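You operate a simulated robot arm through the tools that you are given. There is no shell and no other tool.

The job below is to be done with a simulated robot arm. You get a single attempt, and the scene is never put back.

Task
Set the grey power supply to 5 volts, limit 0.5 amps, output off while you turn.
Fine: the output goes back on at the end.
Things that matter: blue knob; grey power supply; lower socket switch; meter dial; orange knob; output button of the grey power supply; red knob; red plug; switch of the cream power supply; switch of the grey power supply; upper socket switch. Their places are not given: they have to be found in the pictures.

Only the result counts: the job must be done as asked and must still hold three seconds after the hand-in. Knocking over, shifting, dropping, spilling or breaking anything else fails it.

Robot
A 7-joint arm with a four-finger gripper, fixed in place. Base frame: the origin is at the foot of the arm, x ahead of it, y to its left, z up. Readings come in cm, rad, newtons and seconds.
Its first joint turns from -1.204 to 3.002 rad. Payload 3.67 kg.
The TCP is the grasp point between the finger pads, 2.8 cm short of the fingertips. In the tool frame z runs along the fingers and y along their closing line. Largest opening 11.2 cm; the body of the gripper starts 7.3 cm behind the TCP.
Orientation is that of the tool frame in the base frame, as [roll, pitch, yaw] about the fixed x, y, z axes, in that order (R = Rz(yaw) Ry(pitch) Rx(roll)). With the fingers straight down and closing along the base's y, the tool's x points along the base's -x, its y along +y and its z along -z.

Tools
- The arm moves only by the tool send_rows. Its argument "rows" is a list of rows, each a list of 3 entries, a list of its own where there are three numbers: the shift along the tool's x, y, z in mm, then the turn, a rotation vector about the tool's x, y, z in degrees, then the finger opening in mm, from 0 to 112. In form: [[[tx, ty, tz], [wx, wy, wz], fingers], ...]. A call has 1 to 20 rows; each row is the pose to reach, as a shift and turn from the pose commanded when the call began, along the tool's axes at that moment. Rows are played at 5 a second. More than 5 cm and 0.15 rad between two rows, or a gripper value outside its range, and nothing of the call is played. Where a pose cannot be reached the arm comes as near as it can. A force on the tool above 90 N (or 10 N above the force at the start of the call, whichever is more), or a blocked arm, ends the call early, and 0.2 s more pass. Each finger halts on what it meets, pressing with about 42 N; the grip force reading is that of the motor and also rises with nothing between the fingers. The clock runs only during rows and for 0.2 s after the last one: add rows that repeat a pose to give the fingers time. It gives the time, the measured TCP pose, the force on the tool (base axes), the opening and the grip force at its end, in the units of the frame above (readings bear some noise), with the torque about the TCP (base axes, N m) and any sound that the robot's microphone picked up.
- Cameras (640 x 400 px; columns grow to the right, rows downward): "scene" is fixed at [5.06, -64.92, 164.82]; the picture's right is [-0.45, -0.89, 0.00], its down [-0.73, 0.37, -0.58] and it looks along [0.51, -0.26, -0.82] (base axes); focal length 314 px, centre (320, 200). "wrist" rides on the gripper at [6, -1.8, -10.4] in the tool frame; the picture's right is [0.29, 0.96, 0.00], its down [-0.80, 0.24, -0.55] and it looks along [-0.53, 0.16, 0.83] (tool axes); focal length 234 px, centre (320, 200).
- capture(camera): a new picture of that camera. No time passes.
- lift_body(by): slides the trunk up (or, below 0, down) by that many cm; the arm rides with it, the base frame stays. It gives what a move gives, with no picture.
- locate(camera, pixels): for up to 12 pixels [column, row] of the newest picture of that camera ("zoom" is the newest enlarged one), the place [x, y, z] in the base frame of the surface seen there, good to about 0.3 cm. No time passes.
- inspect(camera, box): a new picture of the part [left, top, right, bottom] of that camera's present view, enlarged. No time passes.
- job_done(): hands the job in; it is judged then, once.

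Unless the task says otherwise, let go and move clear before handing in.

The tools are called after "Emit:" as a command line: name --argument value ..., lists and objects as JSON in quotes. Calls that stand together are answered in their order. send_rows: Moves the arm, as the interface text tells. Its arguments: {"type":"object","properties":{"rows":{"type":"array","items":{"type":"array"}}},"required":["rows"]} The other tools are called the same way: lift_body (by) slides the trunk up or down; capture (camera) takes a picture; locate (camera, pixels) gives the place of the surface under pixels of a picture; inspect (camera, box) takes an enlarged picture of a part of a camera's view; job_done () hands the job in.

At the start:

```text
clock: 0.0
tcp_pos: [42.66, -59.82, 112.99]
orientation: [3.14, 0.001, 3.141]
wrist_force: [-0.7, 0.2, -0.3]
moment: [0.01, 0.0, 0.03]
width: 11.22
finger_force: 0.1
trunk travel left (down, up): [-50.0, 34.0]
```

scene: 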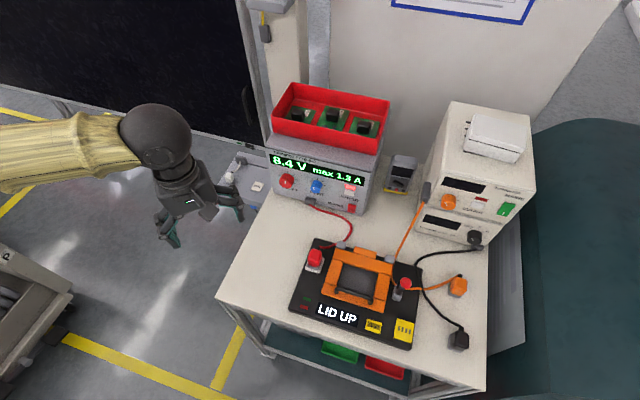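
wrist: 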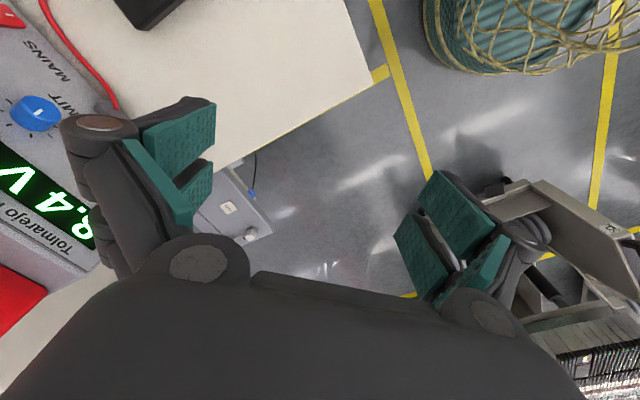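

The scene shows the grey power supply at about (320,180), with its display reading 8.4 V max 1.3 A, a red knob at (286,182) and a blue knob at (316,187). I'll zoom in on it before I move anything.

Emit:
inspect --camera "scene" --box '[250, 140, 390, 228]'

Emit:
inspect --camera "wrist" --box '[0, 0, 160, 280]'

Emit:
locate --camera "scene" --pixels '[[286, 182], [316, 187], [350, 189], [352, 209], [310, 205], [272, 150], [375, 178], [300, 145], [270, 200], [340, 244], [404, 160], [255, 270]]'

```text
4.55 times, centred on (320, 184) of scene
```

zoom: 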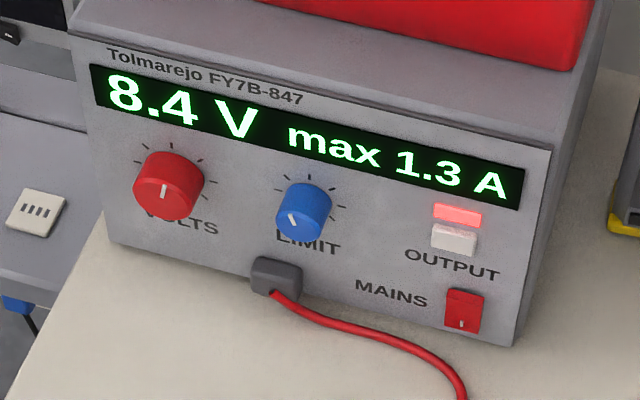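

```text
1.43 times, centred on (80, 140) of wrist
```

zoom: 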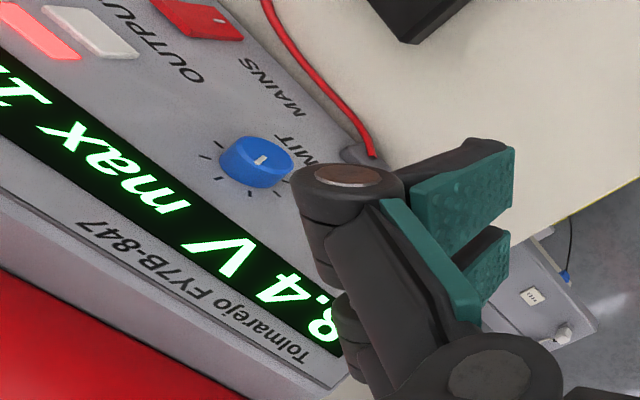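

```text
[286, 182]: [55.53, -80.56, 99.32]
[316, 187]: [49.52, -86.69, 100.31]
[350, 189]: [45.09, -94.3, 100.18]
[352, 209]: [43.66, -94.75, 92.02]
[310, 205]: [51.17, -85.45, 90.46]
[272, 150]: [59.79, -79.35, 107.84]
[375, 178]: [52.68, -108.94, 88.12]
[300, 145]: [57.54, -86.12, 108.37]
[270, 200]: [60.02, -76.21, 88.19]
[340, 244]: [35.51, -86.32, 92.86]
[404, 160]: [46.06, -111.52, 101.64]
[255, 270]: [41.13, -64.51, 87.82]
```

The zoom shows the red VOLTS knob with its pointer up, the blue LIMIT knob, the OUTPUT button with its lamp lit, and the MAINS switch. Next I'll measure points on the front panel to get its plane and the knob sizes.

Emit:
inspect --camera "scene" --box '[250, 140, 390, 228]'

Emit:
locate --camera "zoom" --pixels '[[120, 232], [250, 215], [370, 260], [500, 325], [225, 250], [530, 165], [165, 180], [164, 195], [293, 212], [305, 188], [455, 237], [463, 310]]'

Emit:
locate --camera "zoom" --pixels '[[140, 185], [190, 190], [275, 210], [322, 220], [435, 240], [472, 240], [458, 214], [278, 275], [115, 135], [450, 228], [455, 252], [400, 225]]'

```text
4.55 times, centred on (320, 184) of scene
```

zoom: 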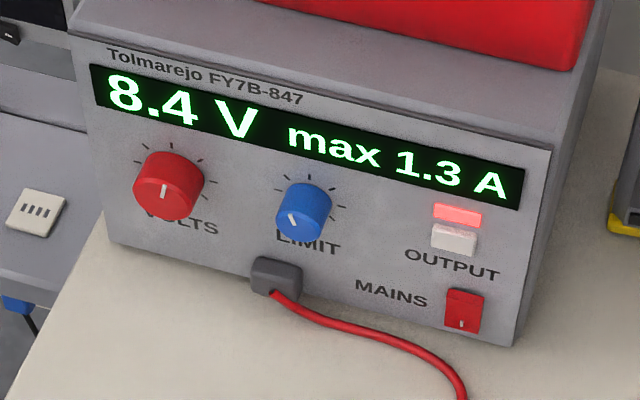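

```text
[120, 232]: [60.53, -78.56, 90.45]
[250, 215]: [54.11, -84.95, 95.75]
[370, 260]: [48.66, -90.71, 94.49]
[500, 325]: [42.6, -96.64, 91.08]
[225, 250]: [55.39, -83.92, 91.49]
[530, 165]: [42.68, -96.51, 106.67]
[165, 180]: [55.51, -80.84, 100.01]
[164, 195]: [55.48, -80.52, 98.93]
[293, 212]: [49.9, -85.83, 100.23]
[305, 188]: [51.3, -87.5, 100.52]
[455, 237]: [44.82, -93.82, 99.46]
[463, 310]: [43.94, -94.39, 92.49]
```

```text
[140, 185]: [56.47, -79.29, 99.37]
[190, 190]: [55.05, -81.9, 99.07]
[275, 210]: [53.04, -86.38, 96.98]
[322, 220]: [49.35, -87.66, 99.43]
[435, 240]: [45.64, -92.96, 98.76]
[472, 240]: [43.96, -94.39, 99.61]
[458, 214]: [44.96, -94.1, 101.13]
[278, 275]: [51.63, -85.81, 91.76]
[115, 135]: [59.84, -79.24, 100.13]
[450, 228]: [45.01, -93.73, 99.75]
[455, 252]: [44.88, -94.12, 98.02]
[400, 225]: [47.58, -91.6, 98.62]
```

The panel plane is x−y ≈ 139, with its outward normal along (-0.71, 0.71, 0). The red knob axis is near s≈17.6, the blue near 26 and the button near 34.6, where s = -(x+y)/√2, all at z≈99.5. I'll check the clutter in front of the panel, since the gripper will come in horizontally.

Emit:
locate --camera "scene" --pixels '[[315, 242], [315, 255], [350, 230], [360, 255], [330, 262], [338, 245], [405, 285], [300, 280], [390, 260], [345, 285], [390, 190], [270, 130]]'

Emit:
inspect --camera "scene" --box '[270, 200, 430, 350]'

Emit:
inspect --camera "scene" --box '[0, 80, 260, 260]'

```text
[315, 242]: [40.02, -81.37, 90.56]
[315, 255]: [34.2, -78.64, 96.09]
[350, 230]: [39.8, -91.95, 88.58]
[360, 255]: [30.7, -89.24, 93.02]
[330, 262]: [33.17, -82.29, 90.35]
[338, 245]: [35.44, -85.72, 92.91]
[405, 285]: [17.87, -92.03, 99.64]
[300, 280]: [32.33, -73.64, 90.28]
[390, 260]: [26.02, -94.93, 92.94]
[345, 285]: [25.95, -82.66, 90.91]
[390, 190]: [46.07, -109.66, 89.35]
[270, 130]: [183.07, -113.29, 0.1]
```

```text
2.67 times, centred on (350, 275) of scene
```

zoom: 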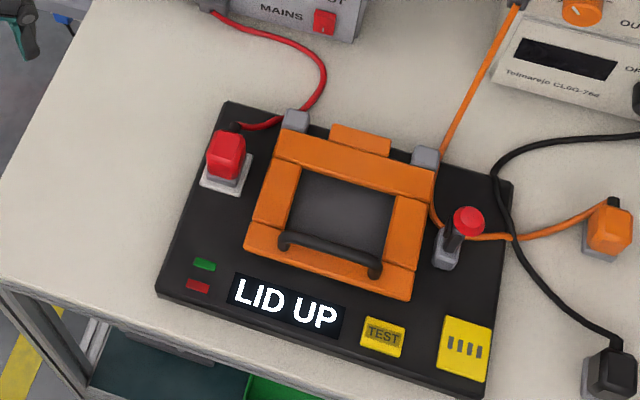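

```text
2.22 times, centred on (130, 170) of scene
```

zoom: 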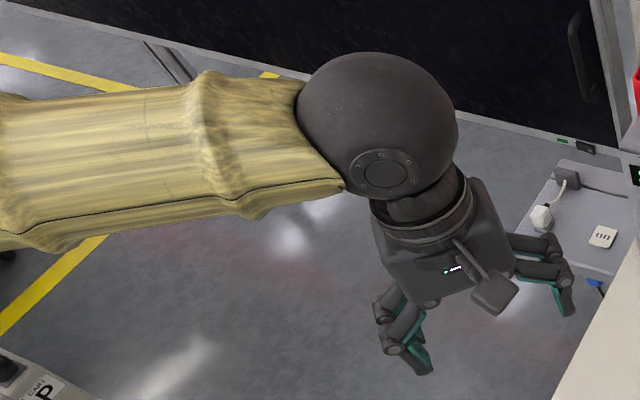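

The red plug stands on the rig up to about z 97, roughly 17 cm in front of the panel, so a level wrist could hit it. I'll approach with the tool tilted about 20° downward. First I'll yaw the tool 45° to face the panel, well clear of everything.

Emit:
send_rows --rows '[[[0, 0, 0], [0, 0, 7.5], 90], [[0, 0, 0], [0, 0, 15], 70], [[0, 0, 0], [0, 0, 22.5], 60], [[0, 0, 0], [0, 0, 30], 60], [[0, 0, 0], [0, 0, 37.5], 60], [[0, 0, 0], [0, 0, 45], 60], [[0, 0, 0], [0, 0, 45], 60]]'

Emit:
capture --camera "scene"

Emit:
locate --camera "scene" --pixels '[[156, 136], [60, 150], [10, 150], [10, 135]]'

```text
clock: 1.6
tcp_pos: [42.7, -59.74, 113.06]
orientation: [-3.141, -0.001, 2.356]
wrist_force: [-0.5, 0.2, 0.0]
moment: [0.02, 0.02, 0.01]
width: 6.01
finger_force: 0.2
trunk travel left (down, up): [-50.0, 34.0]
```

```text
taken
```

scene: 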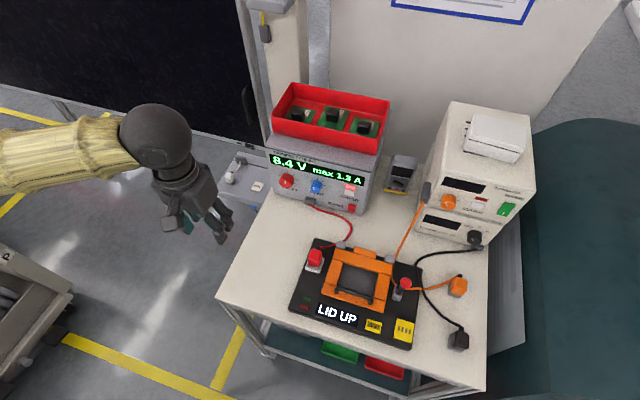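

```text
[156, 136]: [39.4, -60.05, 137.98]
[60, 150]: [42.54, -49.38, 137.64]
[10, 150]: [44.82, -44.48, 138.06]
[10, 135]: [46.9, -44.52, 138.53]
```

The yaw went cleanly and the wrist ball sits about 20 cm behind the TCP. Now I'll tilt the tool up toward the panel by 70°, still clear of everything.

Emit:
send_rows --rows '[[[0, 0, 0], [0, -7.8, 0], 60], [[0, 0, 0], [0, -15.6, 0], 60], [[0, 0, 0], [0, -23.4, 0], 60], [[0, 0, 0], [0, -31.2, 0], 60], [[0, 0, 0], [0, -39, 0], 60], [[0, 0, 0], [0, -46.8, 0], 60], [[0, 0, 0], [0, -54.6, 0], 60], [[0, 0, 0], [0, -62.4, 0], 60], [[0, 0, 0], [0, -70, 0], 60], [[0, 0, 0], [0, -70, 0], 60]]'

Emit:
capture --camera "scene"

Emit:
capture --camera "wrist"

```text
clock: 3.8
tcp_pos: [44.9, -61.97, 114.79]
orientation: [3.141, 1.223, 2.359]
wrist_force: [0.2, 0.8, -0.1]
moment: [-0.01, -0.02, 0.02]
width: 5.98
finger_force: 0.0
out of reach, approached as far as the arm can: row 8, 9, 10
trunk travel left (down, up): [-50.0, 34.0]
```

```text
taken
```

scene: 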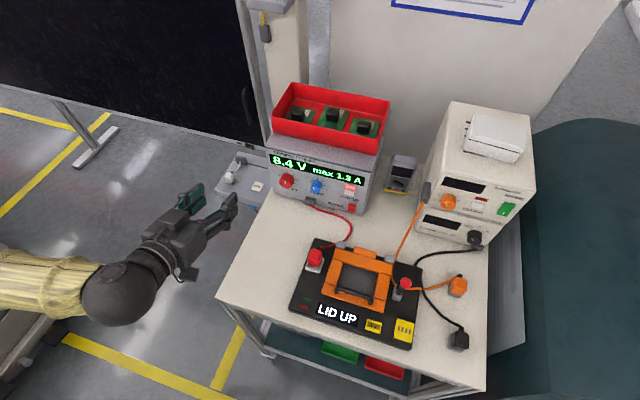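

```text
taken
```

wrist: 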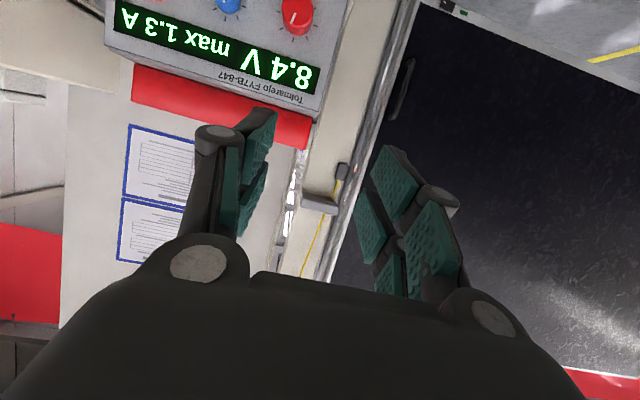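

The tool now faces the panel at about a 70° tilt, but it stopped a few cm short because the pose was too close to the base. I'll move toward the panel and to the right along it, staying high (z≈108), and then re-check the pose.

Emit:
send_rows --rows '[[[3, -28, 21], [0, 0, 0], 40], [[6, -56, 43], [0, 0, 0], 20], [[9, -84, 64], [0, 0, 0], 0], [[12, -112, 86], [0, 0, 0], 0], [[14, -140, 107], [0, 0, 0], 0], [[14, -140, 107], [0, 0, 0], 0]]'

Emit:
capture --camera "scene"

Emit:
capture --camera "wrist"

```text
clock: 5.2
tcp_pos: [41.87, -78.62, 109.65]
orientation: [-3.137, 1.222, 2.359]
wrist_force: [-0.1, -0.3, 0.7]
moment: [0.0, 0.02, -0.05]
width: 0.0
finger_force: 35.1
trunk travel left (down, up): [-50.0, 34.0]
```

```text
taken
```

scene: 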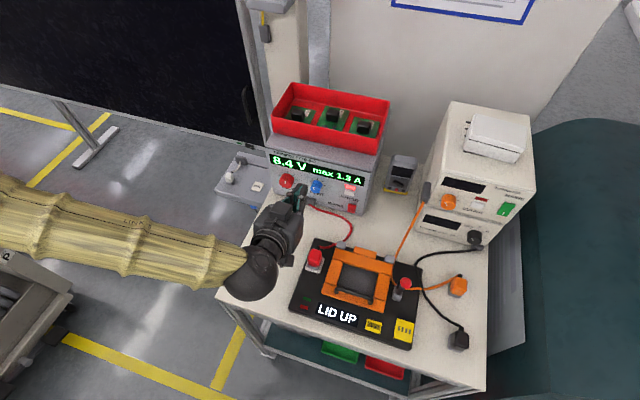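

```text
taken
```

wrist: 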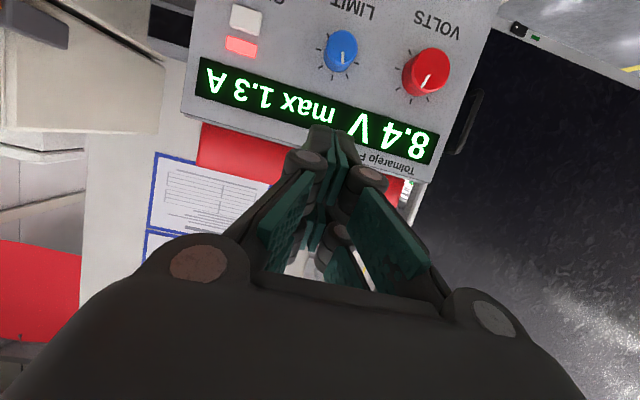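

The TCP is at n≈-85.2, s≈26, z≈109.7, and the fingers are closed. The wrist view shows the knobs and button clearly, so I'll measure them from here.

Emit:
inspect --camera "wrist" --box '[190, 0, 500, 140]'

Emit:
locate --camera "wrist" --pixels '[[246, 18], [232, 17], [262, 20], [247, 8], [244, 30], [241, 46], [345, 52], [338, 46], [352, 52], [424, 80], [418, 72], [430, 78]]'

```text
2.06 times, centred on (345, 70) of wrist
```

zoom: 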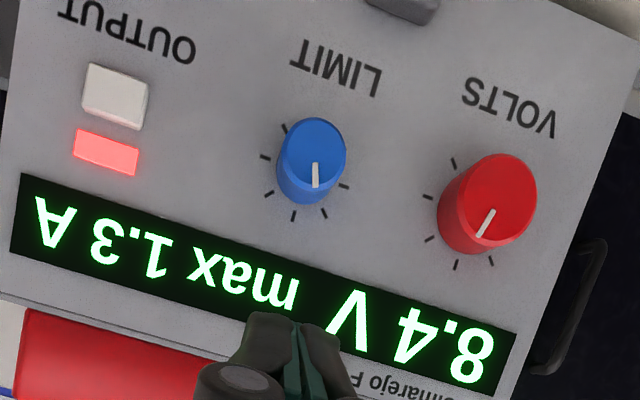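

```text
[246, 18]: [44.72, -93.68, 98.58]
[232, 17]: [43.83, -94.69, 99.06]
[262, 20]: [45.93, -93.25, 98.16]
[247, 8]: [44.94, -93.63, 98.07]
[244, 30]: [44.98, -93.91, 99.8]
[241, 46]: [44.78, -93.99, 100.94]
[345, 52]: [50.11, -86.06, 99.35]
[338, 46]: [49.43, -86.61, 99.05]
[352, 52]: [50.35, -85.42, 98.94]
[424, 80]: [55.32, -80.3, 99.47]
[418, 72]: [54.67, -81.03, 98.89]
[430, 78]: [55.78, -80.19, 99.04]
```

The button centre is near (44.75, -93.75, 98.8). I'll zoom closer on each knob to get the pointer directions and face centres.

Emit:
inspect --camera "wrist" --box '[305, 15, 385, 115]'

Emit:
locate --camera "zoom" --pixels '[[320, 140], [300, 180], [360, 110], [380, 180], [330, 220]]'

Emit:
inspect --camera "wrist" --box '[385, 35, 465, 135]'

Emit:
inspect --camera "scene" --box '[270, 165, 340, 210]'

```text
4.00 times, centred on (345, 65) of wrist
```

zoom: 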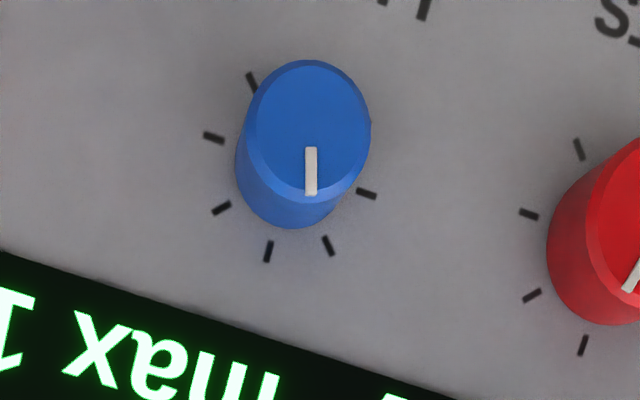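

```text
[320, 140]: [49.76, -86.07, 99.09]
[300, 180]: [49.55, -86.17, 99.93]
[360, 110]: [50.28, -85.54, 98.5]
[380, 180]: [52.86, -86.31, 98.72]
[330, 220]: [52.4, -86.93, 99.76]
```

```text
4.00 times, centred on (425, 85) of wrist
```

zoom: 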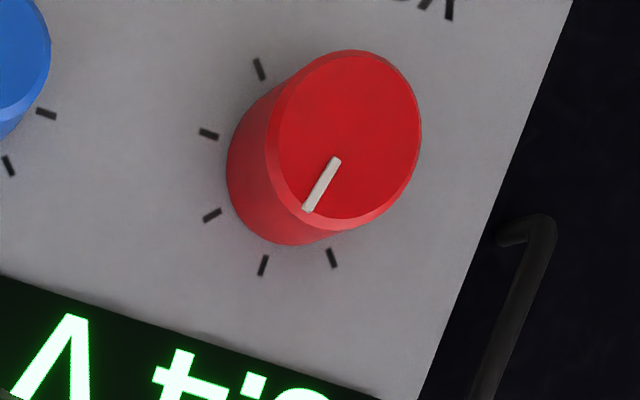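

```text
8.89 times, centred on (305, 188) of scene
```

zoom: 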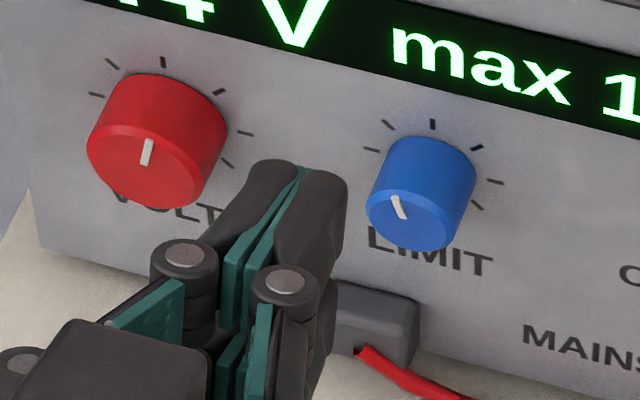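

The pointers read clearly now: red is roughly straight up and blue slightly left of up. I'll tilt 10° more for clearance over the red plug and slide right until the closed fingers line up with the OUTPUT button, still high.

Emit:
send_rows --rows '[[[0, -30, 0], [0, 5, 0], 0], [[0, -60, 0], [0, 10, 0], 0], [[0, -86.6, 0], [0, 10, 0], 0], [[0, -86.6, 0], [0, 10, 0], 0]]'

Emit:
capture --camera "scene"

Emit:
capture --camera "wrist"

```text
clock: 6.2
tcp_pos: [35.65, -84.9, 109.63]
orientation: [-3.14, 1.045, 2.357]
wrist_force: [1.5, 0.6, 0.0]
moment: [0.0, 0.03, 0.01]
width: 0.0
finger_force: 35.7
trunk travel left (down, up): [-50.0, 34.0]
```

```text
taken
```

scene: 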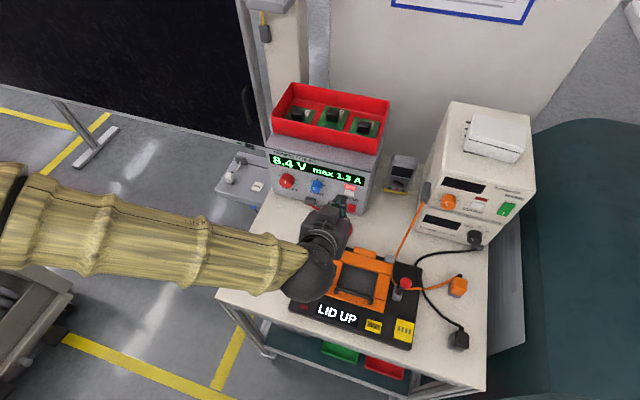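

```text
taken
```

wrist: 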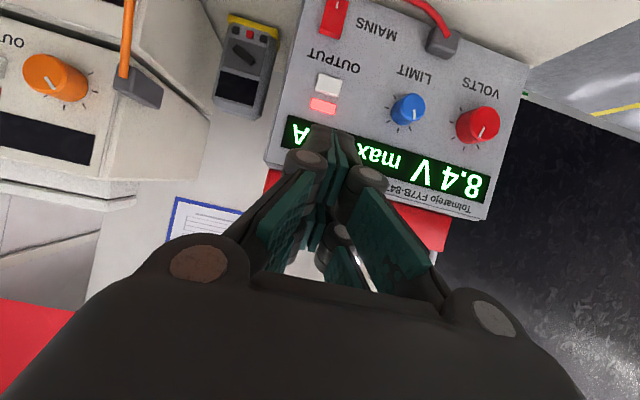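

The fingers are lined up with the button (s≈34.8), and nothing was out of reach. I'll move down and in to about 4–5 cm short of contact.

Emit:
send_rows --rows '[[[21, 0.6, 31], [0, 0, 0], 0], [[42, 1.2, 63], [0, 0, 0], 0], [[63, 1.7, 94], [0, 0, 0], 0], [[63, 1.7, 94], [0, 0, 0], 0]]'

Emit:
capture --camera "wrist"

Emit:
inspect --camera "scene" --box '[260, 140, 420, 300]'

```text
clock: 7.2
tcp_pos: [39.12, -88.2, 99.48]
orientation: [-3.14, 1.045, 2.36]
wrist_force: [-0.1, 0.7, 1.1]
moment: [-0.01, -0.02, 0.01]
width: 0.0
finger_force: 35.9
trunk travel left (down, up): [-50.0, 34.0]
```

```text
taken
```

wrist: 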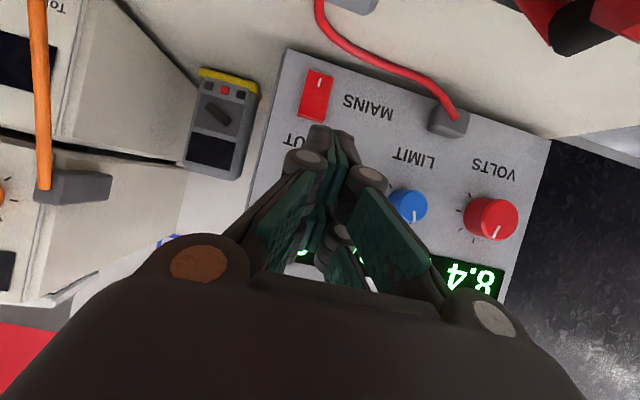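

```text
2.50 times, centred on (340, 220) of scene
```

zoom: 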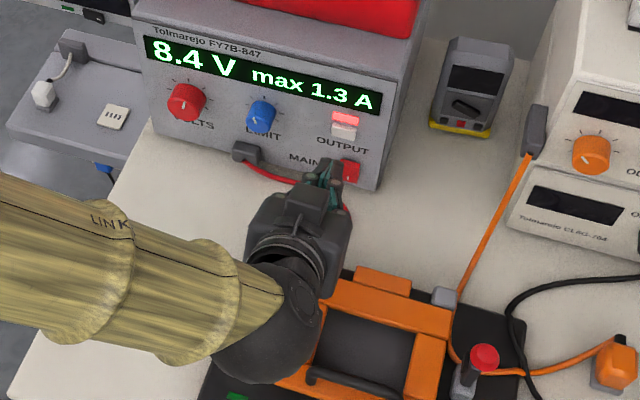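

The fingertips are in front of the button, the path is clear, and the plug is off to the side at (590,20). I'll close in to just short of contact.

Emit:
send_rows --rows '[[[-10, 0, 17.3], [0, 0, 0], 0], [[-20, 0, 34.6], [0, 0, 0], 0], [[-22.5, 0, 39], [0, 0, 0], 0], [[-22.5, 0, 39], [0, 0, 0], 0]]'

Emit:
inspect --camera "scene" --box '[310, 160, 390, 220]'

```text
clock: 8.2
tcp_pos: [42.36, -91.35, 99.56]
orientation: [3.142, 1.048, 2.354]
wrist_force: [0.4, 0.3, -0.7]
moment: [0.01, 0.01, 0.0]
width: 0.0
finger_force: 36.0
trunk travel left (down, up): [-50.0, 34.0]
```

```text
6.67 times, centred on (350, 190) of scene
```

zoom: 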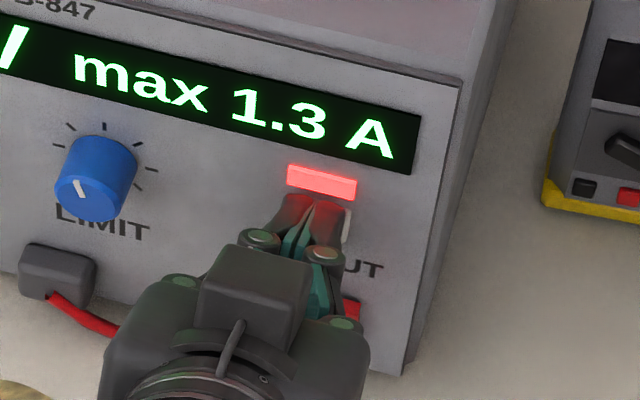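

The fingertips sit right on the button with no contact force yet. I'll push in slow millimetre steps.

Emit:
send_rows --rows '[[[-1, 0, 1.7], [0, 0, 0], 0], [[-2, 0, 3.5], [0, 0, 0], 0], [[-2.5, 0, 4.3], [0, 0, 0], 0], [[-3, 0, 5.2], [0, 0, 0], 0]]'

Emit:
inspect --camera "scene" --box '[310, 160, 390, 220]'

```text
clock: 9.2
tcp_pos: [42.71, -91.68, 99.37]
orientation: [3.138, 1.046, 2.355]
wrist_force: [-12.2, 14.3, -3.0]
moment: [-0.07, -0.08, 0.08]
width: 0.61
finger_force: 35.5
trunk travel left (down, up): [-50.0, 34.0]
```

```text
6.67 times, centred on (350, 190) of scene
```

zoom: 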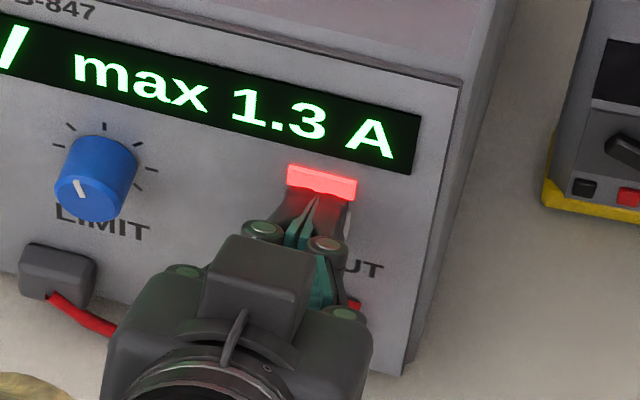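

Contact is about 19 N on the button face and the lamp is still on. I'll push another 1–2 mm and check.

Emit:
send_rows --rows '[[[-0.4, 0, 0.7], [0, 0, 0], 0], [[-0.7, 0, 1.2], [0, 0, 0], 0]]'

Emit:
inspect --camera "scene" --box '[310, 160, 390, 220]'

```text
clock: 9.8
tcp_pos: [42.77, -91.79, 99.37]
orientation: [-3.141, 1.044, 2.355]
wrist_force: [-23.1, 31.5, -11.9]
moment: [0.04, 0.07, 0.19]
width: 0.61
finger_force: 35.4
trunk travel left (down, up): [-50.0, 34.0]
```

```text
6.67 times, centred on (350, 190) of scene
```

zoom: 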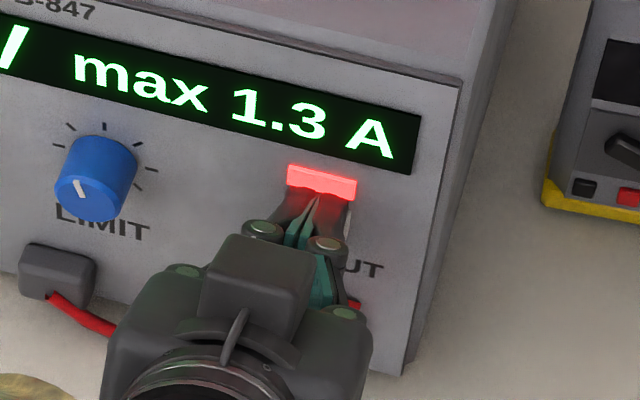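

The force rose to about 41 N with almost no travel, so I may be against something rigid. I'll back off and look closely at the button.

Emit:
send_rows --rows '[[[5, 0, -8.7], [0, 0, 0], 0], [[15, 0, -26], [0, 0, 0], 0], [[20, 0, -34.6], [0, 0, 0], 0], [[20, 0, -34.6], [0, 0, 0], 0]]'

Emit:
inspect --camera "scene" --box '[310, 160, 390, 220]'

Emit:
locate --camera "zoom" --pixels '[[320, 182], [320, 172], [320, 205], [320, 215], [295, 215], [345, 215], [320, 230], [270, 200], [380, 230], [440, 100], [320, 195], [310, 222]]'

Emit:
capture --camera "wrist"

```text
clock: 10.8
tcp_pos: [40.05, -89.06, 99.46]
orientation: [-3.141, 1.046, 2.357]
wrist_force: [0.0, -0.1, -0.8]
moment: [0.04, 0.04, 0.0]
width: 0.0
finger_force: 36.1
trunk travel left (down, up): [-50.0, 34.0]
```

```text
6.67 times, centred on (350, 190) of scene
```

zoom: 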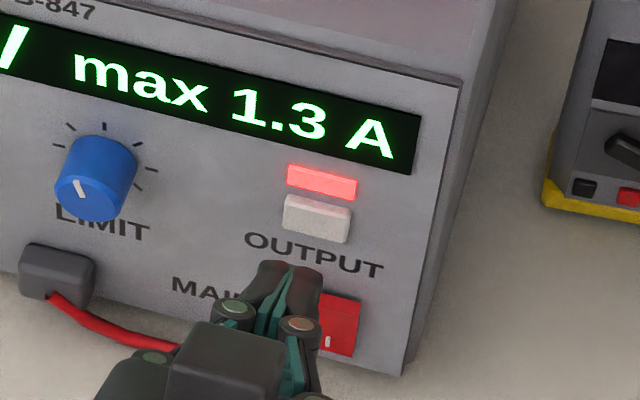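

```text
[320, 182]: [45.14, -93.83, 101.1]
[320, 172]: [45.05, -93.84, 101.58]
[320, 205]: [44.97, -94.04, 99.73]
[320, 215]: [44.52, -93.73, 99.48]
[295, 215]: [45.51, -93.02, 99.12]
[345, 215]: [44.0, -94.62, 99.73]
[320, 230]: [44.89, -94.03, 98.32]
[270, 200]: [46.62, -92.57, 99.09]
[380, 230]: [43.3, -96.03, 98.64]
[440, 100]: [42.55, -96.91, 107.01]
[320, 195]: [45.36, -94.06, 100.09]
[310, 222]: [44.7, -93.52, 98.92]
```

```text
taken
```

wrist: 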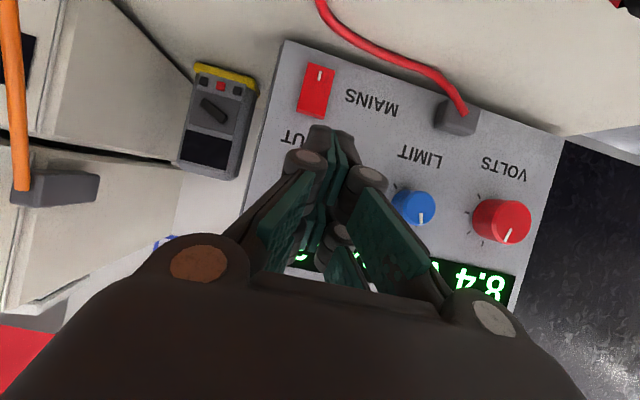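

The button is undisturbed: its face is at n≈-97.75 and it spans about z 98.2–100, and the lamp is still lit. The fingers read 0.6 cm apart during the push, so I'll check where the fingertips really are.

Emit:
inspect --camera "scene" --box '[326, 185, 366, 215]'

Emit:
locate --camera "zoom" --pixels '[[220, 240], [260, 235], [290, 240], [250, 250], [290, 255], [210, 260], [320, 260], [275, 232], [300, 232], [230, 300]]'

```text
13.33 times, centred on (346, 200) of scene
```

zoom: 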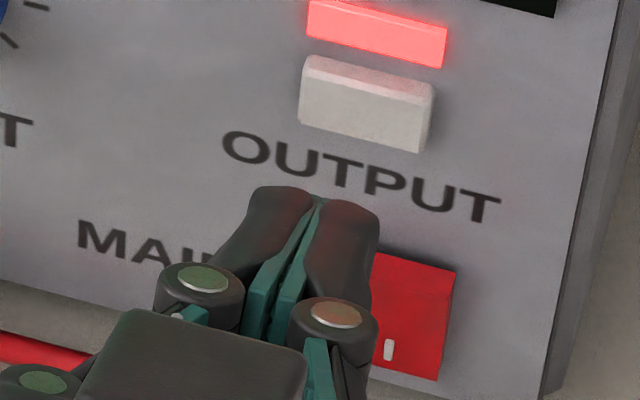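

```text
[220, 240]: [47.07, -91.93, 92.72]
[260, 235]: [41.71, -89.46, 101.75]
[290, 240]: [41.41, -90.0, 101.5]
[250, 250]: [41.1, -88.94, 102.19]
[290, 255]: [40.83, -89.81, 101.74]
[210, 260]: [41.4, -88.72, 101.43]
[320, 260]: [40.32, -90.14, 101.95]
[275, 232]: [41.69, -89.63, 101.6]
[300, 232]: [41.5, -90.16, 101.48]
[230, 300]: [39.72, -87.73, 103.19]
```

Emit:
locate --camera "zoom" --pixels '[[283, 192], [283, 200], [345, 203], [345, 212], [270, 196], [300, 196], [320, 203], [365, 210], [318, 230], [340, 240], [375, 240]]'

Emit:
inspect --camera "wrist" --box '[230, 90, 430, 290]'

Emit:
locate --camera "wrist" --pixels '[[320, 130], [340, 135], [310, 135], [345, 145], [318, 150], [305, 158], [368, 178], [330, 180], [345, 180], [340, 230], [300, 240], [380, 230]]'

```text
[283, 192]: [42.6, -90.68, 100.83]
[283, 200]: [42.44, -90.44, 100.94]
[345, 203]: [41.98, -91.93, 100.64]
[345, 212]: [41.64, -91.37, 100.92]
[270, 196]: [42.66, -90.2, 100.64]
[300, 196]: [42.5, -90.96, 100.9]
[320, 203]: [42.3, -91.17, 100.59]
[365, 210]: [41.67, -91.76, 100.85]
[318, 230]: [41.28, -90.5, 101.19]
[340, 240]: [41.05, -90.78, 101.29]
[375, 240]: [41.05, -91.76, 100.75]
```

```text
2.00 times, centred on (330, 190) of wrist
```

zoom: 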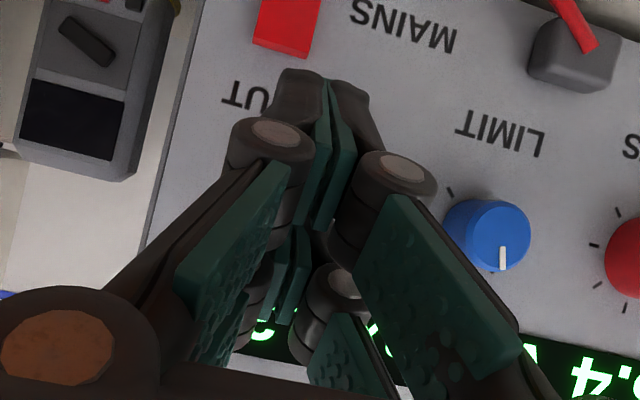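

```text
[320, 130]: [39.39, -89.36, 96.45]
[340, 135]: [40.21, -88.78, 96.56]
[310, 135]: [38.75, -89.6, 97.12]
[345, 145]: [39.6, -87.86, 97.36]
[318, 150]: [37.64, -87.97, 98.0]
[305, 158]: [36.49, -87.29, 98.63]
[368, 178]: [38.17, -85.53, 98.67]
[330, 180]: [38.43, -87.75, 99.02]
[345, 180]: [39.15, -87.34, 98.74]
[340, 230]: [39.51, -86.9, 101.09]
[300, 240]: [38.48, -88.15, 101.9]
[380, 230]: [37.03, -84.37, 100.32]
```

The fingertips explain it: each side has two fingers, spread about ±2.6 cm across the tool. The upper tips lead, so they pressed the panel just above the button at z≈100. I'll lower the TCP about 1 cm so the upper tips meet the button centre, then approach again.

Emit:
send_rows --rows '[[[8.3, -0.5, 4.8], [0, 0, 0], 0], [[2, -0.5, 16], [0, 0, 0], 0], [[-5.2, -0.5, 28.2], [0, 0, 0], 0], [[-5.2, -0.5, 28.2], [0, 0, 0], 0]]'

Emit:
inspect --camera "scene" --box '[326, 170, 366, 215]'

```text
clock: 11.8
tcp_pos: [42.16, -91.01, 98.6]
orientation: [-3.139, 1.047, 2.356]
wrist_force: [0.4, -0.2, -0.4]
moment: [0.03, 0.03, -0.01]
width: 0.0
finger_force: 35.7
trunk travel left (down, up): [-50.0, 34.0]
```

```text
8.89 times, centred on (346, 192) of scene
```

zoom: 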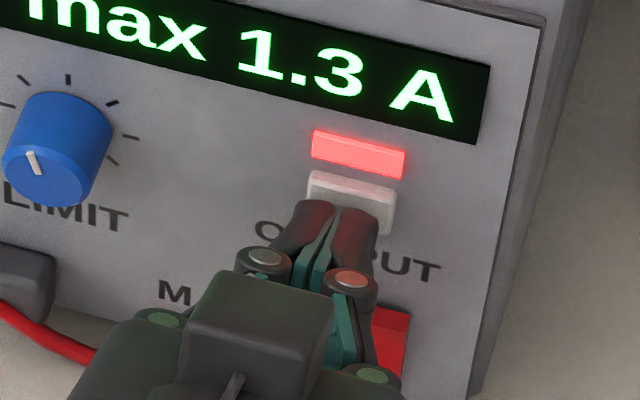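

The tips now sit squarely in front of the button, just below the lamp. I'll push in small steps.

Emit:
send_rows --rows '[[[-0.75, 0, 1.3], [0, 0, 0], 0], [[-1.5, 0, 2.6], [0, 0, 0], 0], [[-2.25, 0, 3.9], [0, 0, 0], 0]]'

Emit:
inspect --camera "scene" --box '[326, 170, 366, 215]'

```text
clock: 12.6
tcp_pos: [42.36, -91.37, 98.51]
orientation: [-3.141, 1.047, 2.355]
wrist_force: [0.5, -0.2, 0.2]
moment: [-0.01, 0.02, 0.0]
width: 0.61
finger_force: 35.6
trunk travel left (down, up): [-50.0, 34.0]
```

```text
8.89 times, centred on (346, 192) of scene
```

zoom: 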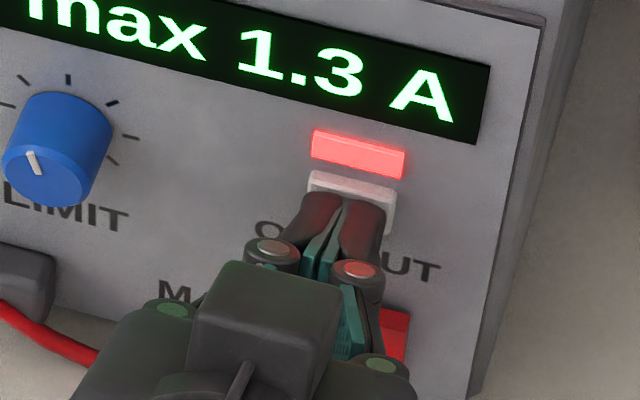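

There is still no force and the lamp is on. I'll keep going a few millimetres more.

Emit:
send_rows --rows '[[[-0.5, 0, 0.87], [0, 0, 0], 0], [[-1, 0, 1.73], [0, 0, 0], 0], [[-1.5, 0, 2.6], [0, 0, 0], 0]]'

Emit:
inspect --camera "scene" --box '[326, 170, 366, 215]'

```text
clock: 13.4
tcp_pos: [42.62, -91.54, 98.48]
orientation: [-3.141, 1.046, 2.357]
wrist_force: [-1.5, 1.1, 1.8]
moment: [-0.03, -0.04, -0.01]
width: 0.61
finger_force: 35.7
trunk travel left (down, up): [-50.0, 34.0]
heard: click
```

```text
8.89 times, centred on (346, 192) of scene
```

zoom: 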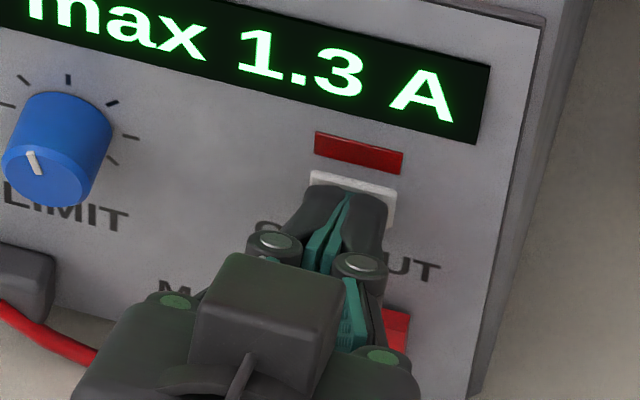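

There was a click, and the OUTPUT lamp is now dark with the TCP at (42.6, -91.5, 98.5). I'll back straight off and rise clear.

Emit:
send_rows --rows '[[[12.5, 0, -21.7], [0, 0, 0], 0], [[25, 0, -43.3], [0, 0, 0], 0], [[0, 0, -81], [0, 0, 0], 0], [[-16, 0, -113], [0, 0, 0], 0], [[-16, 40, -113], [0, 0, 0], 20], [[-16, 80, -113], [0, 0, 0], 40], [[-16, 120, -113], [0, 0, 0], 50], [[-16, 170, -113], [0, 0, 0], 50], [[-16, 170, -113], [0, 0, 0], 50]]'

Emit:
capture --camera "scene"

Emit:
capture --camera "wrist"

```text
clock: 15.4
tcp_pos: [48.1, -73.06, 105.05]
orientation: [3.139, 1.045, 2.353]
wrist_force: [-1.0, -0.8, -0.4]
moment: [-0.02, -0.03, 0.02]
width: 4.97
finger_force: 0.1
trunk travel left (down, up): [-50.0, 34.0]
```

```text
taken
```

scene: 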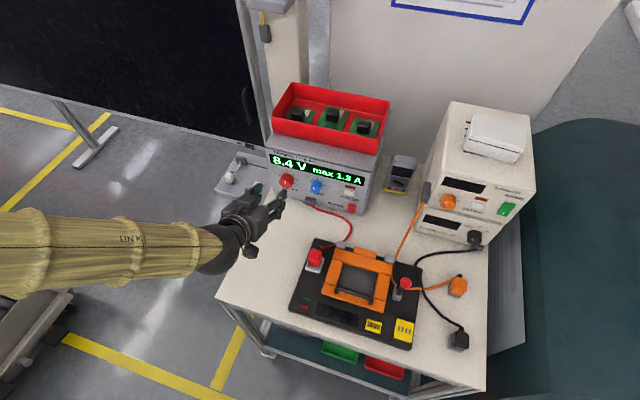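

```text
taken
```

wrist: 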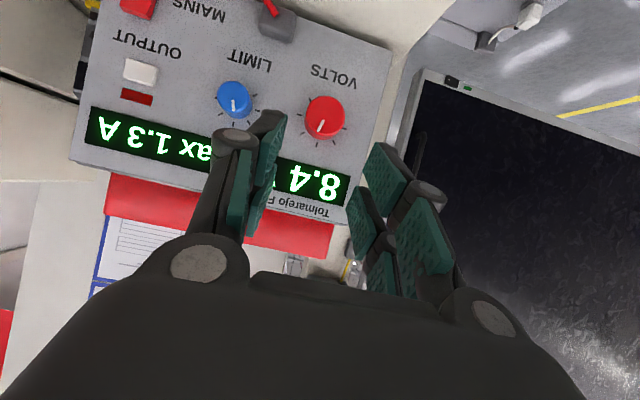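

The output is off, and the rig's "LID UP" display went dark with it. Next I'll measure the knob centres precisely from this viewpoint.

Emit:
inspect --camera "wrist" --box '[290, 80, 360, 150]'

Emit:
locate --camera "zoom" --pixels '[[240, 160], [320, 100], [420, 160], [320, 250], [380, 100], [260, 120], [330, 170]]'

Emit:
inspect --camera "wrist" --box '[200, 60, 270, 130]'

Emit:
locate --camera "zoom" --pixels '[[240, 160], [320, 130], [400, 160], [320, 250], [360, 200], [280, 220], [320, 180]]'

```text
5.71 times, centred on (325, 115) of wrist
```

zoom: 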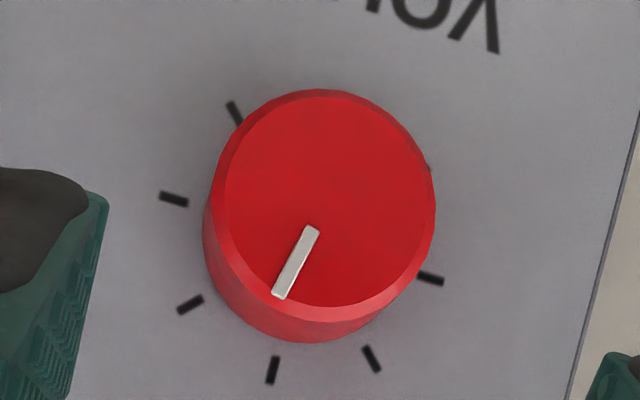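

```text
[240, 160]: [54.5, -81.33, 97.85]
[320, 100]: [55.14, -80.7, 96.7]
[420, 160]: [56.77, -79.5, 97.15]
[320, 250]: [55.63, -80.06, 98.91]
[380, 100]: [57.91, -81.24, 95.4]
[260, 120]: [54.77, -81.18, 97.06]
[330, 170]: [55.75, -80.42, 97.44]
```

```text
5.71 times, centred on (235, 95) of wrist
```

zoom: 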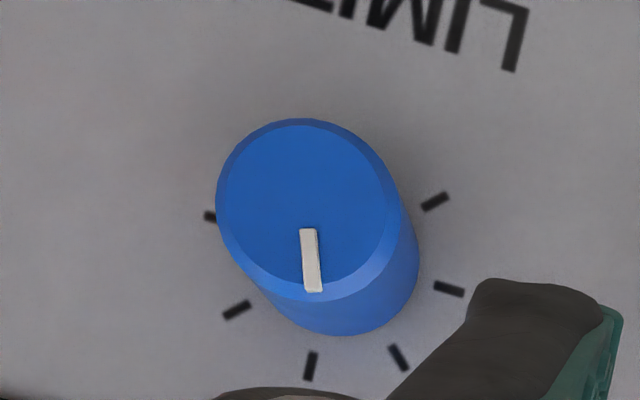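

```text
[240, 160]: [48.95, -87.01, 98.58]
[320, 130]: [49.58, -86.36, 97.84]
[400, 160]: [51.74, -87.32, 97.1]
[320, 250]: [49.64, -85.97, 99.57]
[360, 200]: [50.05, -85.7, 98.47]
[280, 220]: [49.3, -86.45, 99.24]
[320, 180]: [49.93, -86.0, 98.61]
```

From this viewpoint the red knob centre is about s 17.5, z 98.3, with its face at n≈-96.1 and a diameter of 3.4 cm. Its pointer is about 10° right of up, and the ticks span ±135°. I'll level the tool to about 10° down, then pre-rotate +30° about the knob axis so the turn stays centred.

Emit:
send_rows --rows '[[[0, 0, 0], [0, -6.7, 0], 56], [[0, 0, 0], [0, -13.4, 0], 56], [[0, 0, 0], [0, -20, 0], 56], [[0, 0, 0], [0, -20, 0], 56]]'

Emit:
send_rows --rows '[[[0, 0, 0], [-1.3, 0, 7.4], 56], [[0, 0, 0], [-2.6, 0, 14.8], 56], [[0, 0, 0], [-3.9, 0, 22.2], 56], [[0, 0, 0], [-5.2, 0, 29.5], 56], [[0, 0, 0], [-5.2, 0, 29.5], 56]]'

Emit:
capture --camera "scene"

Emit:
capture --camera "wrist"

```text
clock: 16.4
tcp_pos: [48.15, -73.11, 105.43]
orientation: [-3.14, 1.397, 2.359]
wrist_force: [-0.5, 0.5, 0.8]
moment: [0.04, 0.02, 0.04]
width: 5.62
finger_force: 0.0
trunk travel left (down, up): [-50.0, 34.0]
```

```text
clock: 17.6
tcp_pos: [48.3, -73.37, 105.42]
orientation: [1.863, 1.022, 1.124]
wrist_force: [0.2, -0.5, 0.7]
moment: [0.0, -0.04, 0.01]
width: 5.61
finger_force: 0.1
trunk travel left (down, up): [-50.0, 34.0]
```

```text
taken
```

scene: 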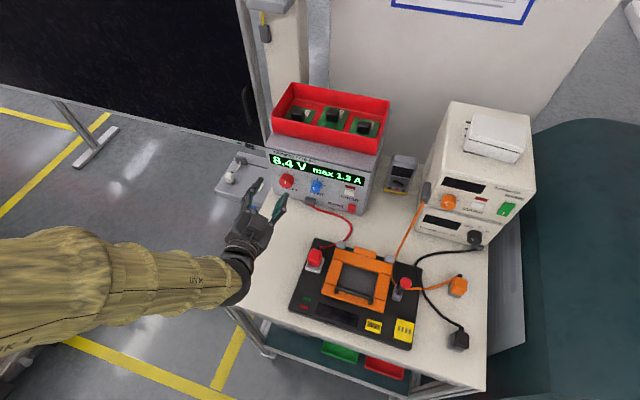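

```text
taken
```

wrist: 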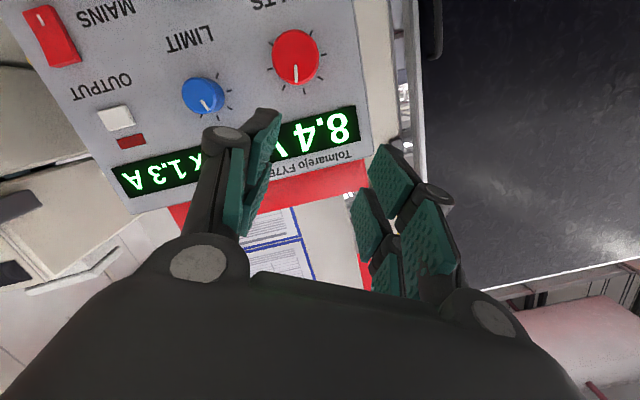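

The tool is now pre-rotated 30° about the knob axis, with the fingers open 5.6 cm. I'll move down to a spot directly in front of the red knob, about 4 cm short of the grip position.

Emit:
send_rows --rows '[[[17.7, -11.2, 19.9], [0, 0, 0], 56], [[35.5, -22.4, 39.9], [0, 0, 0], 56], [[53.2, -33.6, 59.8], [0, 0, 0], 56], [[53.2, -33.6, 59.8], [0, 0, 0], 56]]'

Emit:
inspect --camera "scene" --box '[230, 130, 390, 250]'

Emit:
capture --camera "wrist"

```text
clock: 18.6
tcp_pos: [52.14, -76.49, 98.52]
orientation: [1.862, 1.022, 1.124]
wrist_force: [1.0, 1.0, 0.7]
moment: [0.01, 0.01, 0.01]
width: 5.6
finger_force: 0.1
trunk travel left (down, up): [-50.0, 34.0]
```

```text
3.33 times, centred on (310, 190) of scene
```

zoom: 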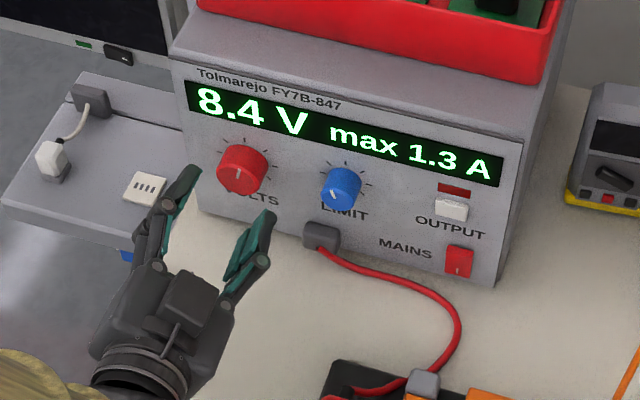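

```text
taken
```

wrist: 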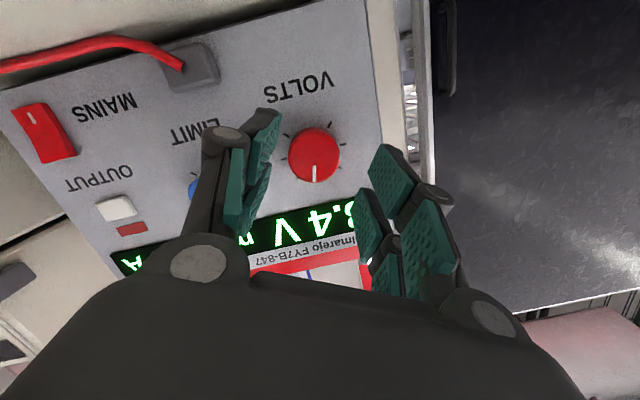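

The knob sits between the open fingers at (314,155) in the wrist view. I'll zoom in to measure its face centre against the tool axis before closing in.

Emit:
inspect --camera "wrist" --box '[280, 120, 350, 190]'

Emit:
locate --camera "zoom" --pixels '[[310, 200], [250, 200], [380, 200], [310, 130], [310, 260], [310, 230], [310, 170]]'

```text
5.71 times, centred on (315, 155) of wrist
```

zoom: 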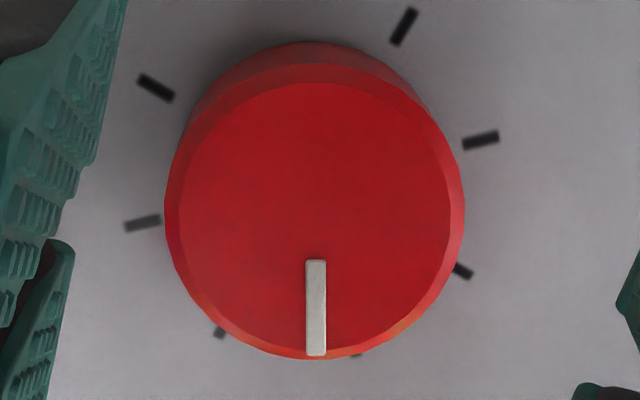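

```text
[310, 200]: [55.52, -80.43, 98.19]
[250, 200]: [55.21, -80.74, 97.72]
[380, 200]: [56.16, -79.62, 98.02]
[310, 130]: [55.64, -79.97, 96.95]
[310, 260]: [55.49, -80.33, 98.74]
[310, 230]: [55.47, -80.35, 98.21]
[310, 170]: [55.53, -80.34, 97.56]
```

The face centre comes out at roughly x+3.5 mm, y-3.8 mm from the tool axis. I'll correct that and then advance along the knob axis to grip depth with the fingers still open.

Emit:
send_rows --rows '[[[3.5, -3.8, 0], [0, 0, 0], 56], [[1.2, -3.8, 13], [0, 0, 0], 56], [[-1.1, -3.8, 26], [0, 0, 0], 56], [[-2.5, -3.8, 34], [0, 0, 0], 56], [[-3.4, -3.8, 38.9], [0, 0, 0], 56], [[-3.4, -3.8, 38.9], [0, 0, 0], 56]]'

Emit:
inspect --camera "scene" --box '[250, 140, 370, 230]'

Emit:
capture --camera "wrist"

```text
clock: 20.0
tcp_pos: [54.48, -79.38, 97.89]
orientation: [1.864, 1.022, 1.126]
wrist_force: [-0.1, 0.2, -0.1]
moment: [-0.01, 0.0, 0.0]
width: 5.57
finger_force: 0.0
trunk travel left (down, up): [-50.0, 34.0]
```

```text
4.44 times, centred on (310, 185) of scene
```

zoom: 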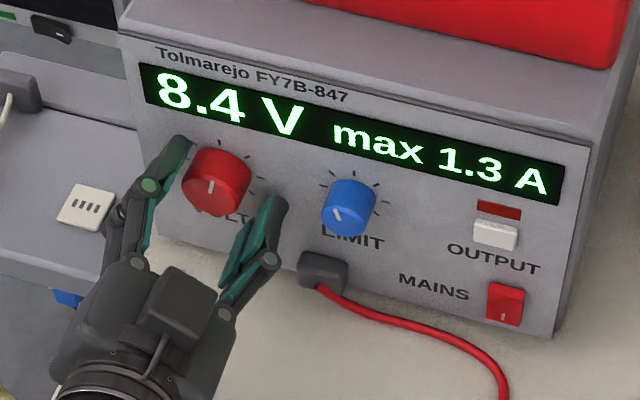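

```text
taken
```

wrist: 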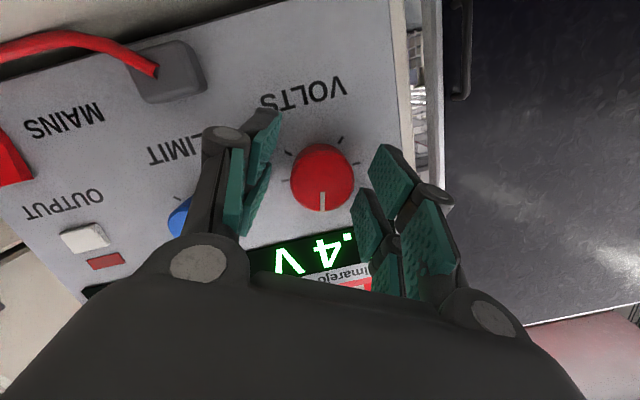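

The fingers straddle the red knob with the face centre near (322,178), about 2 mm off the tool axis. I'll correct that and close on it.

Emit:
send_rows --rows '[[[1.5, 1.5, 0], [0, 0, 0], 56], [[1.5, 1.5, 0], [0, 0, 0], 42], [[1.5, 1.5, 0], [0, 0, 0], 36], [[1.5, 1.5, 0], [0, 0, 0], 30], [[1.5, 1.5, 0], [0, 0, 0], 30]]'

Emit:
inspect --camera "scene" --box '[250, 140, 370, 230]'

Emit:
capture --camera "wrist"

```text
clock: 21.2
tcp_pos: [54.78, -79.16, 98.04]
orientation: [1.864, 1.021, 1.125]
wrist_force: [4.4, 4.7, 3.3]
moment: [-0.14, -0.06, 0.33]
width: 3.72
finger_force: 45.3
trunk travel left (down, up): [-50.0, 34.0]
```

```text
4.44 times, centred on (310, 185) of scene
```

zoom: 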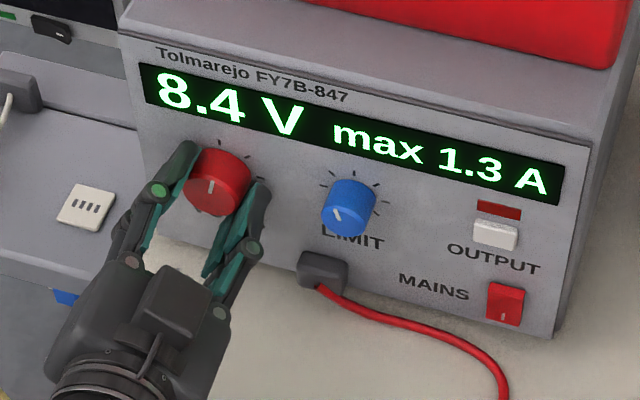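

```text
taken
```

wrist: 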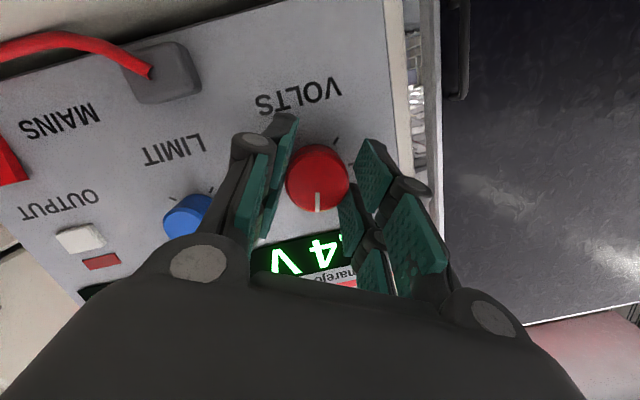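

The knob is gripped (width 3.72, grip 45 N) with only small side forces. I'll turn 20° counter-clockwise as a test and read the display.

Emit:
send_rows --rows '[[[0, 0, 0], [0.87, 0, -4.92], 30], [[0, 0, 0], [1.74, 0, -9.85], 30], [[0, 0, 0], [2.6, 0, -14.8], 30], [[0, 0, 0], [3.5, 0, -19.7], 30], [[0, 0, 0], [3.5, 0, -19.7], 30]]'

Emit:
inspect --camera "scene" --box '[250, 140, 370, 230]'

```text
clock: 22.4
tcp_pos: [54.68, -79.26, 97.99]
orientation: [2.353, 1.326, 1.581]
wrist_force: [5.9, -3.4, 8.0]
moment: [-0.34, -0.28, 0.27]
width: 3.76
finger_force: 44.9
trunk travel left (down, up): [-50.0, 34.0]
```

```text
4.44 times, centred on (310, 185) of scene
```

zoom: 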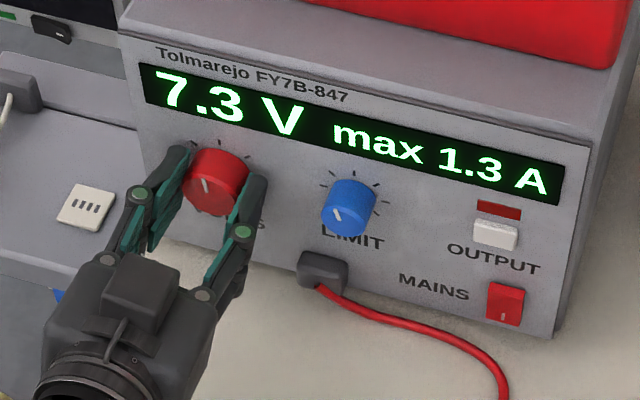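

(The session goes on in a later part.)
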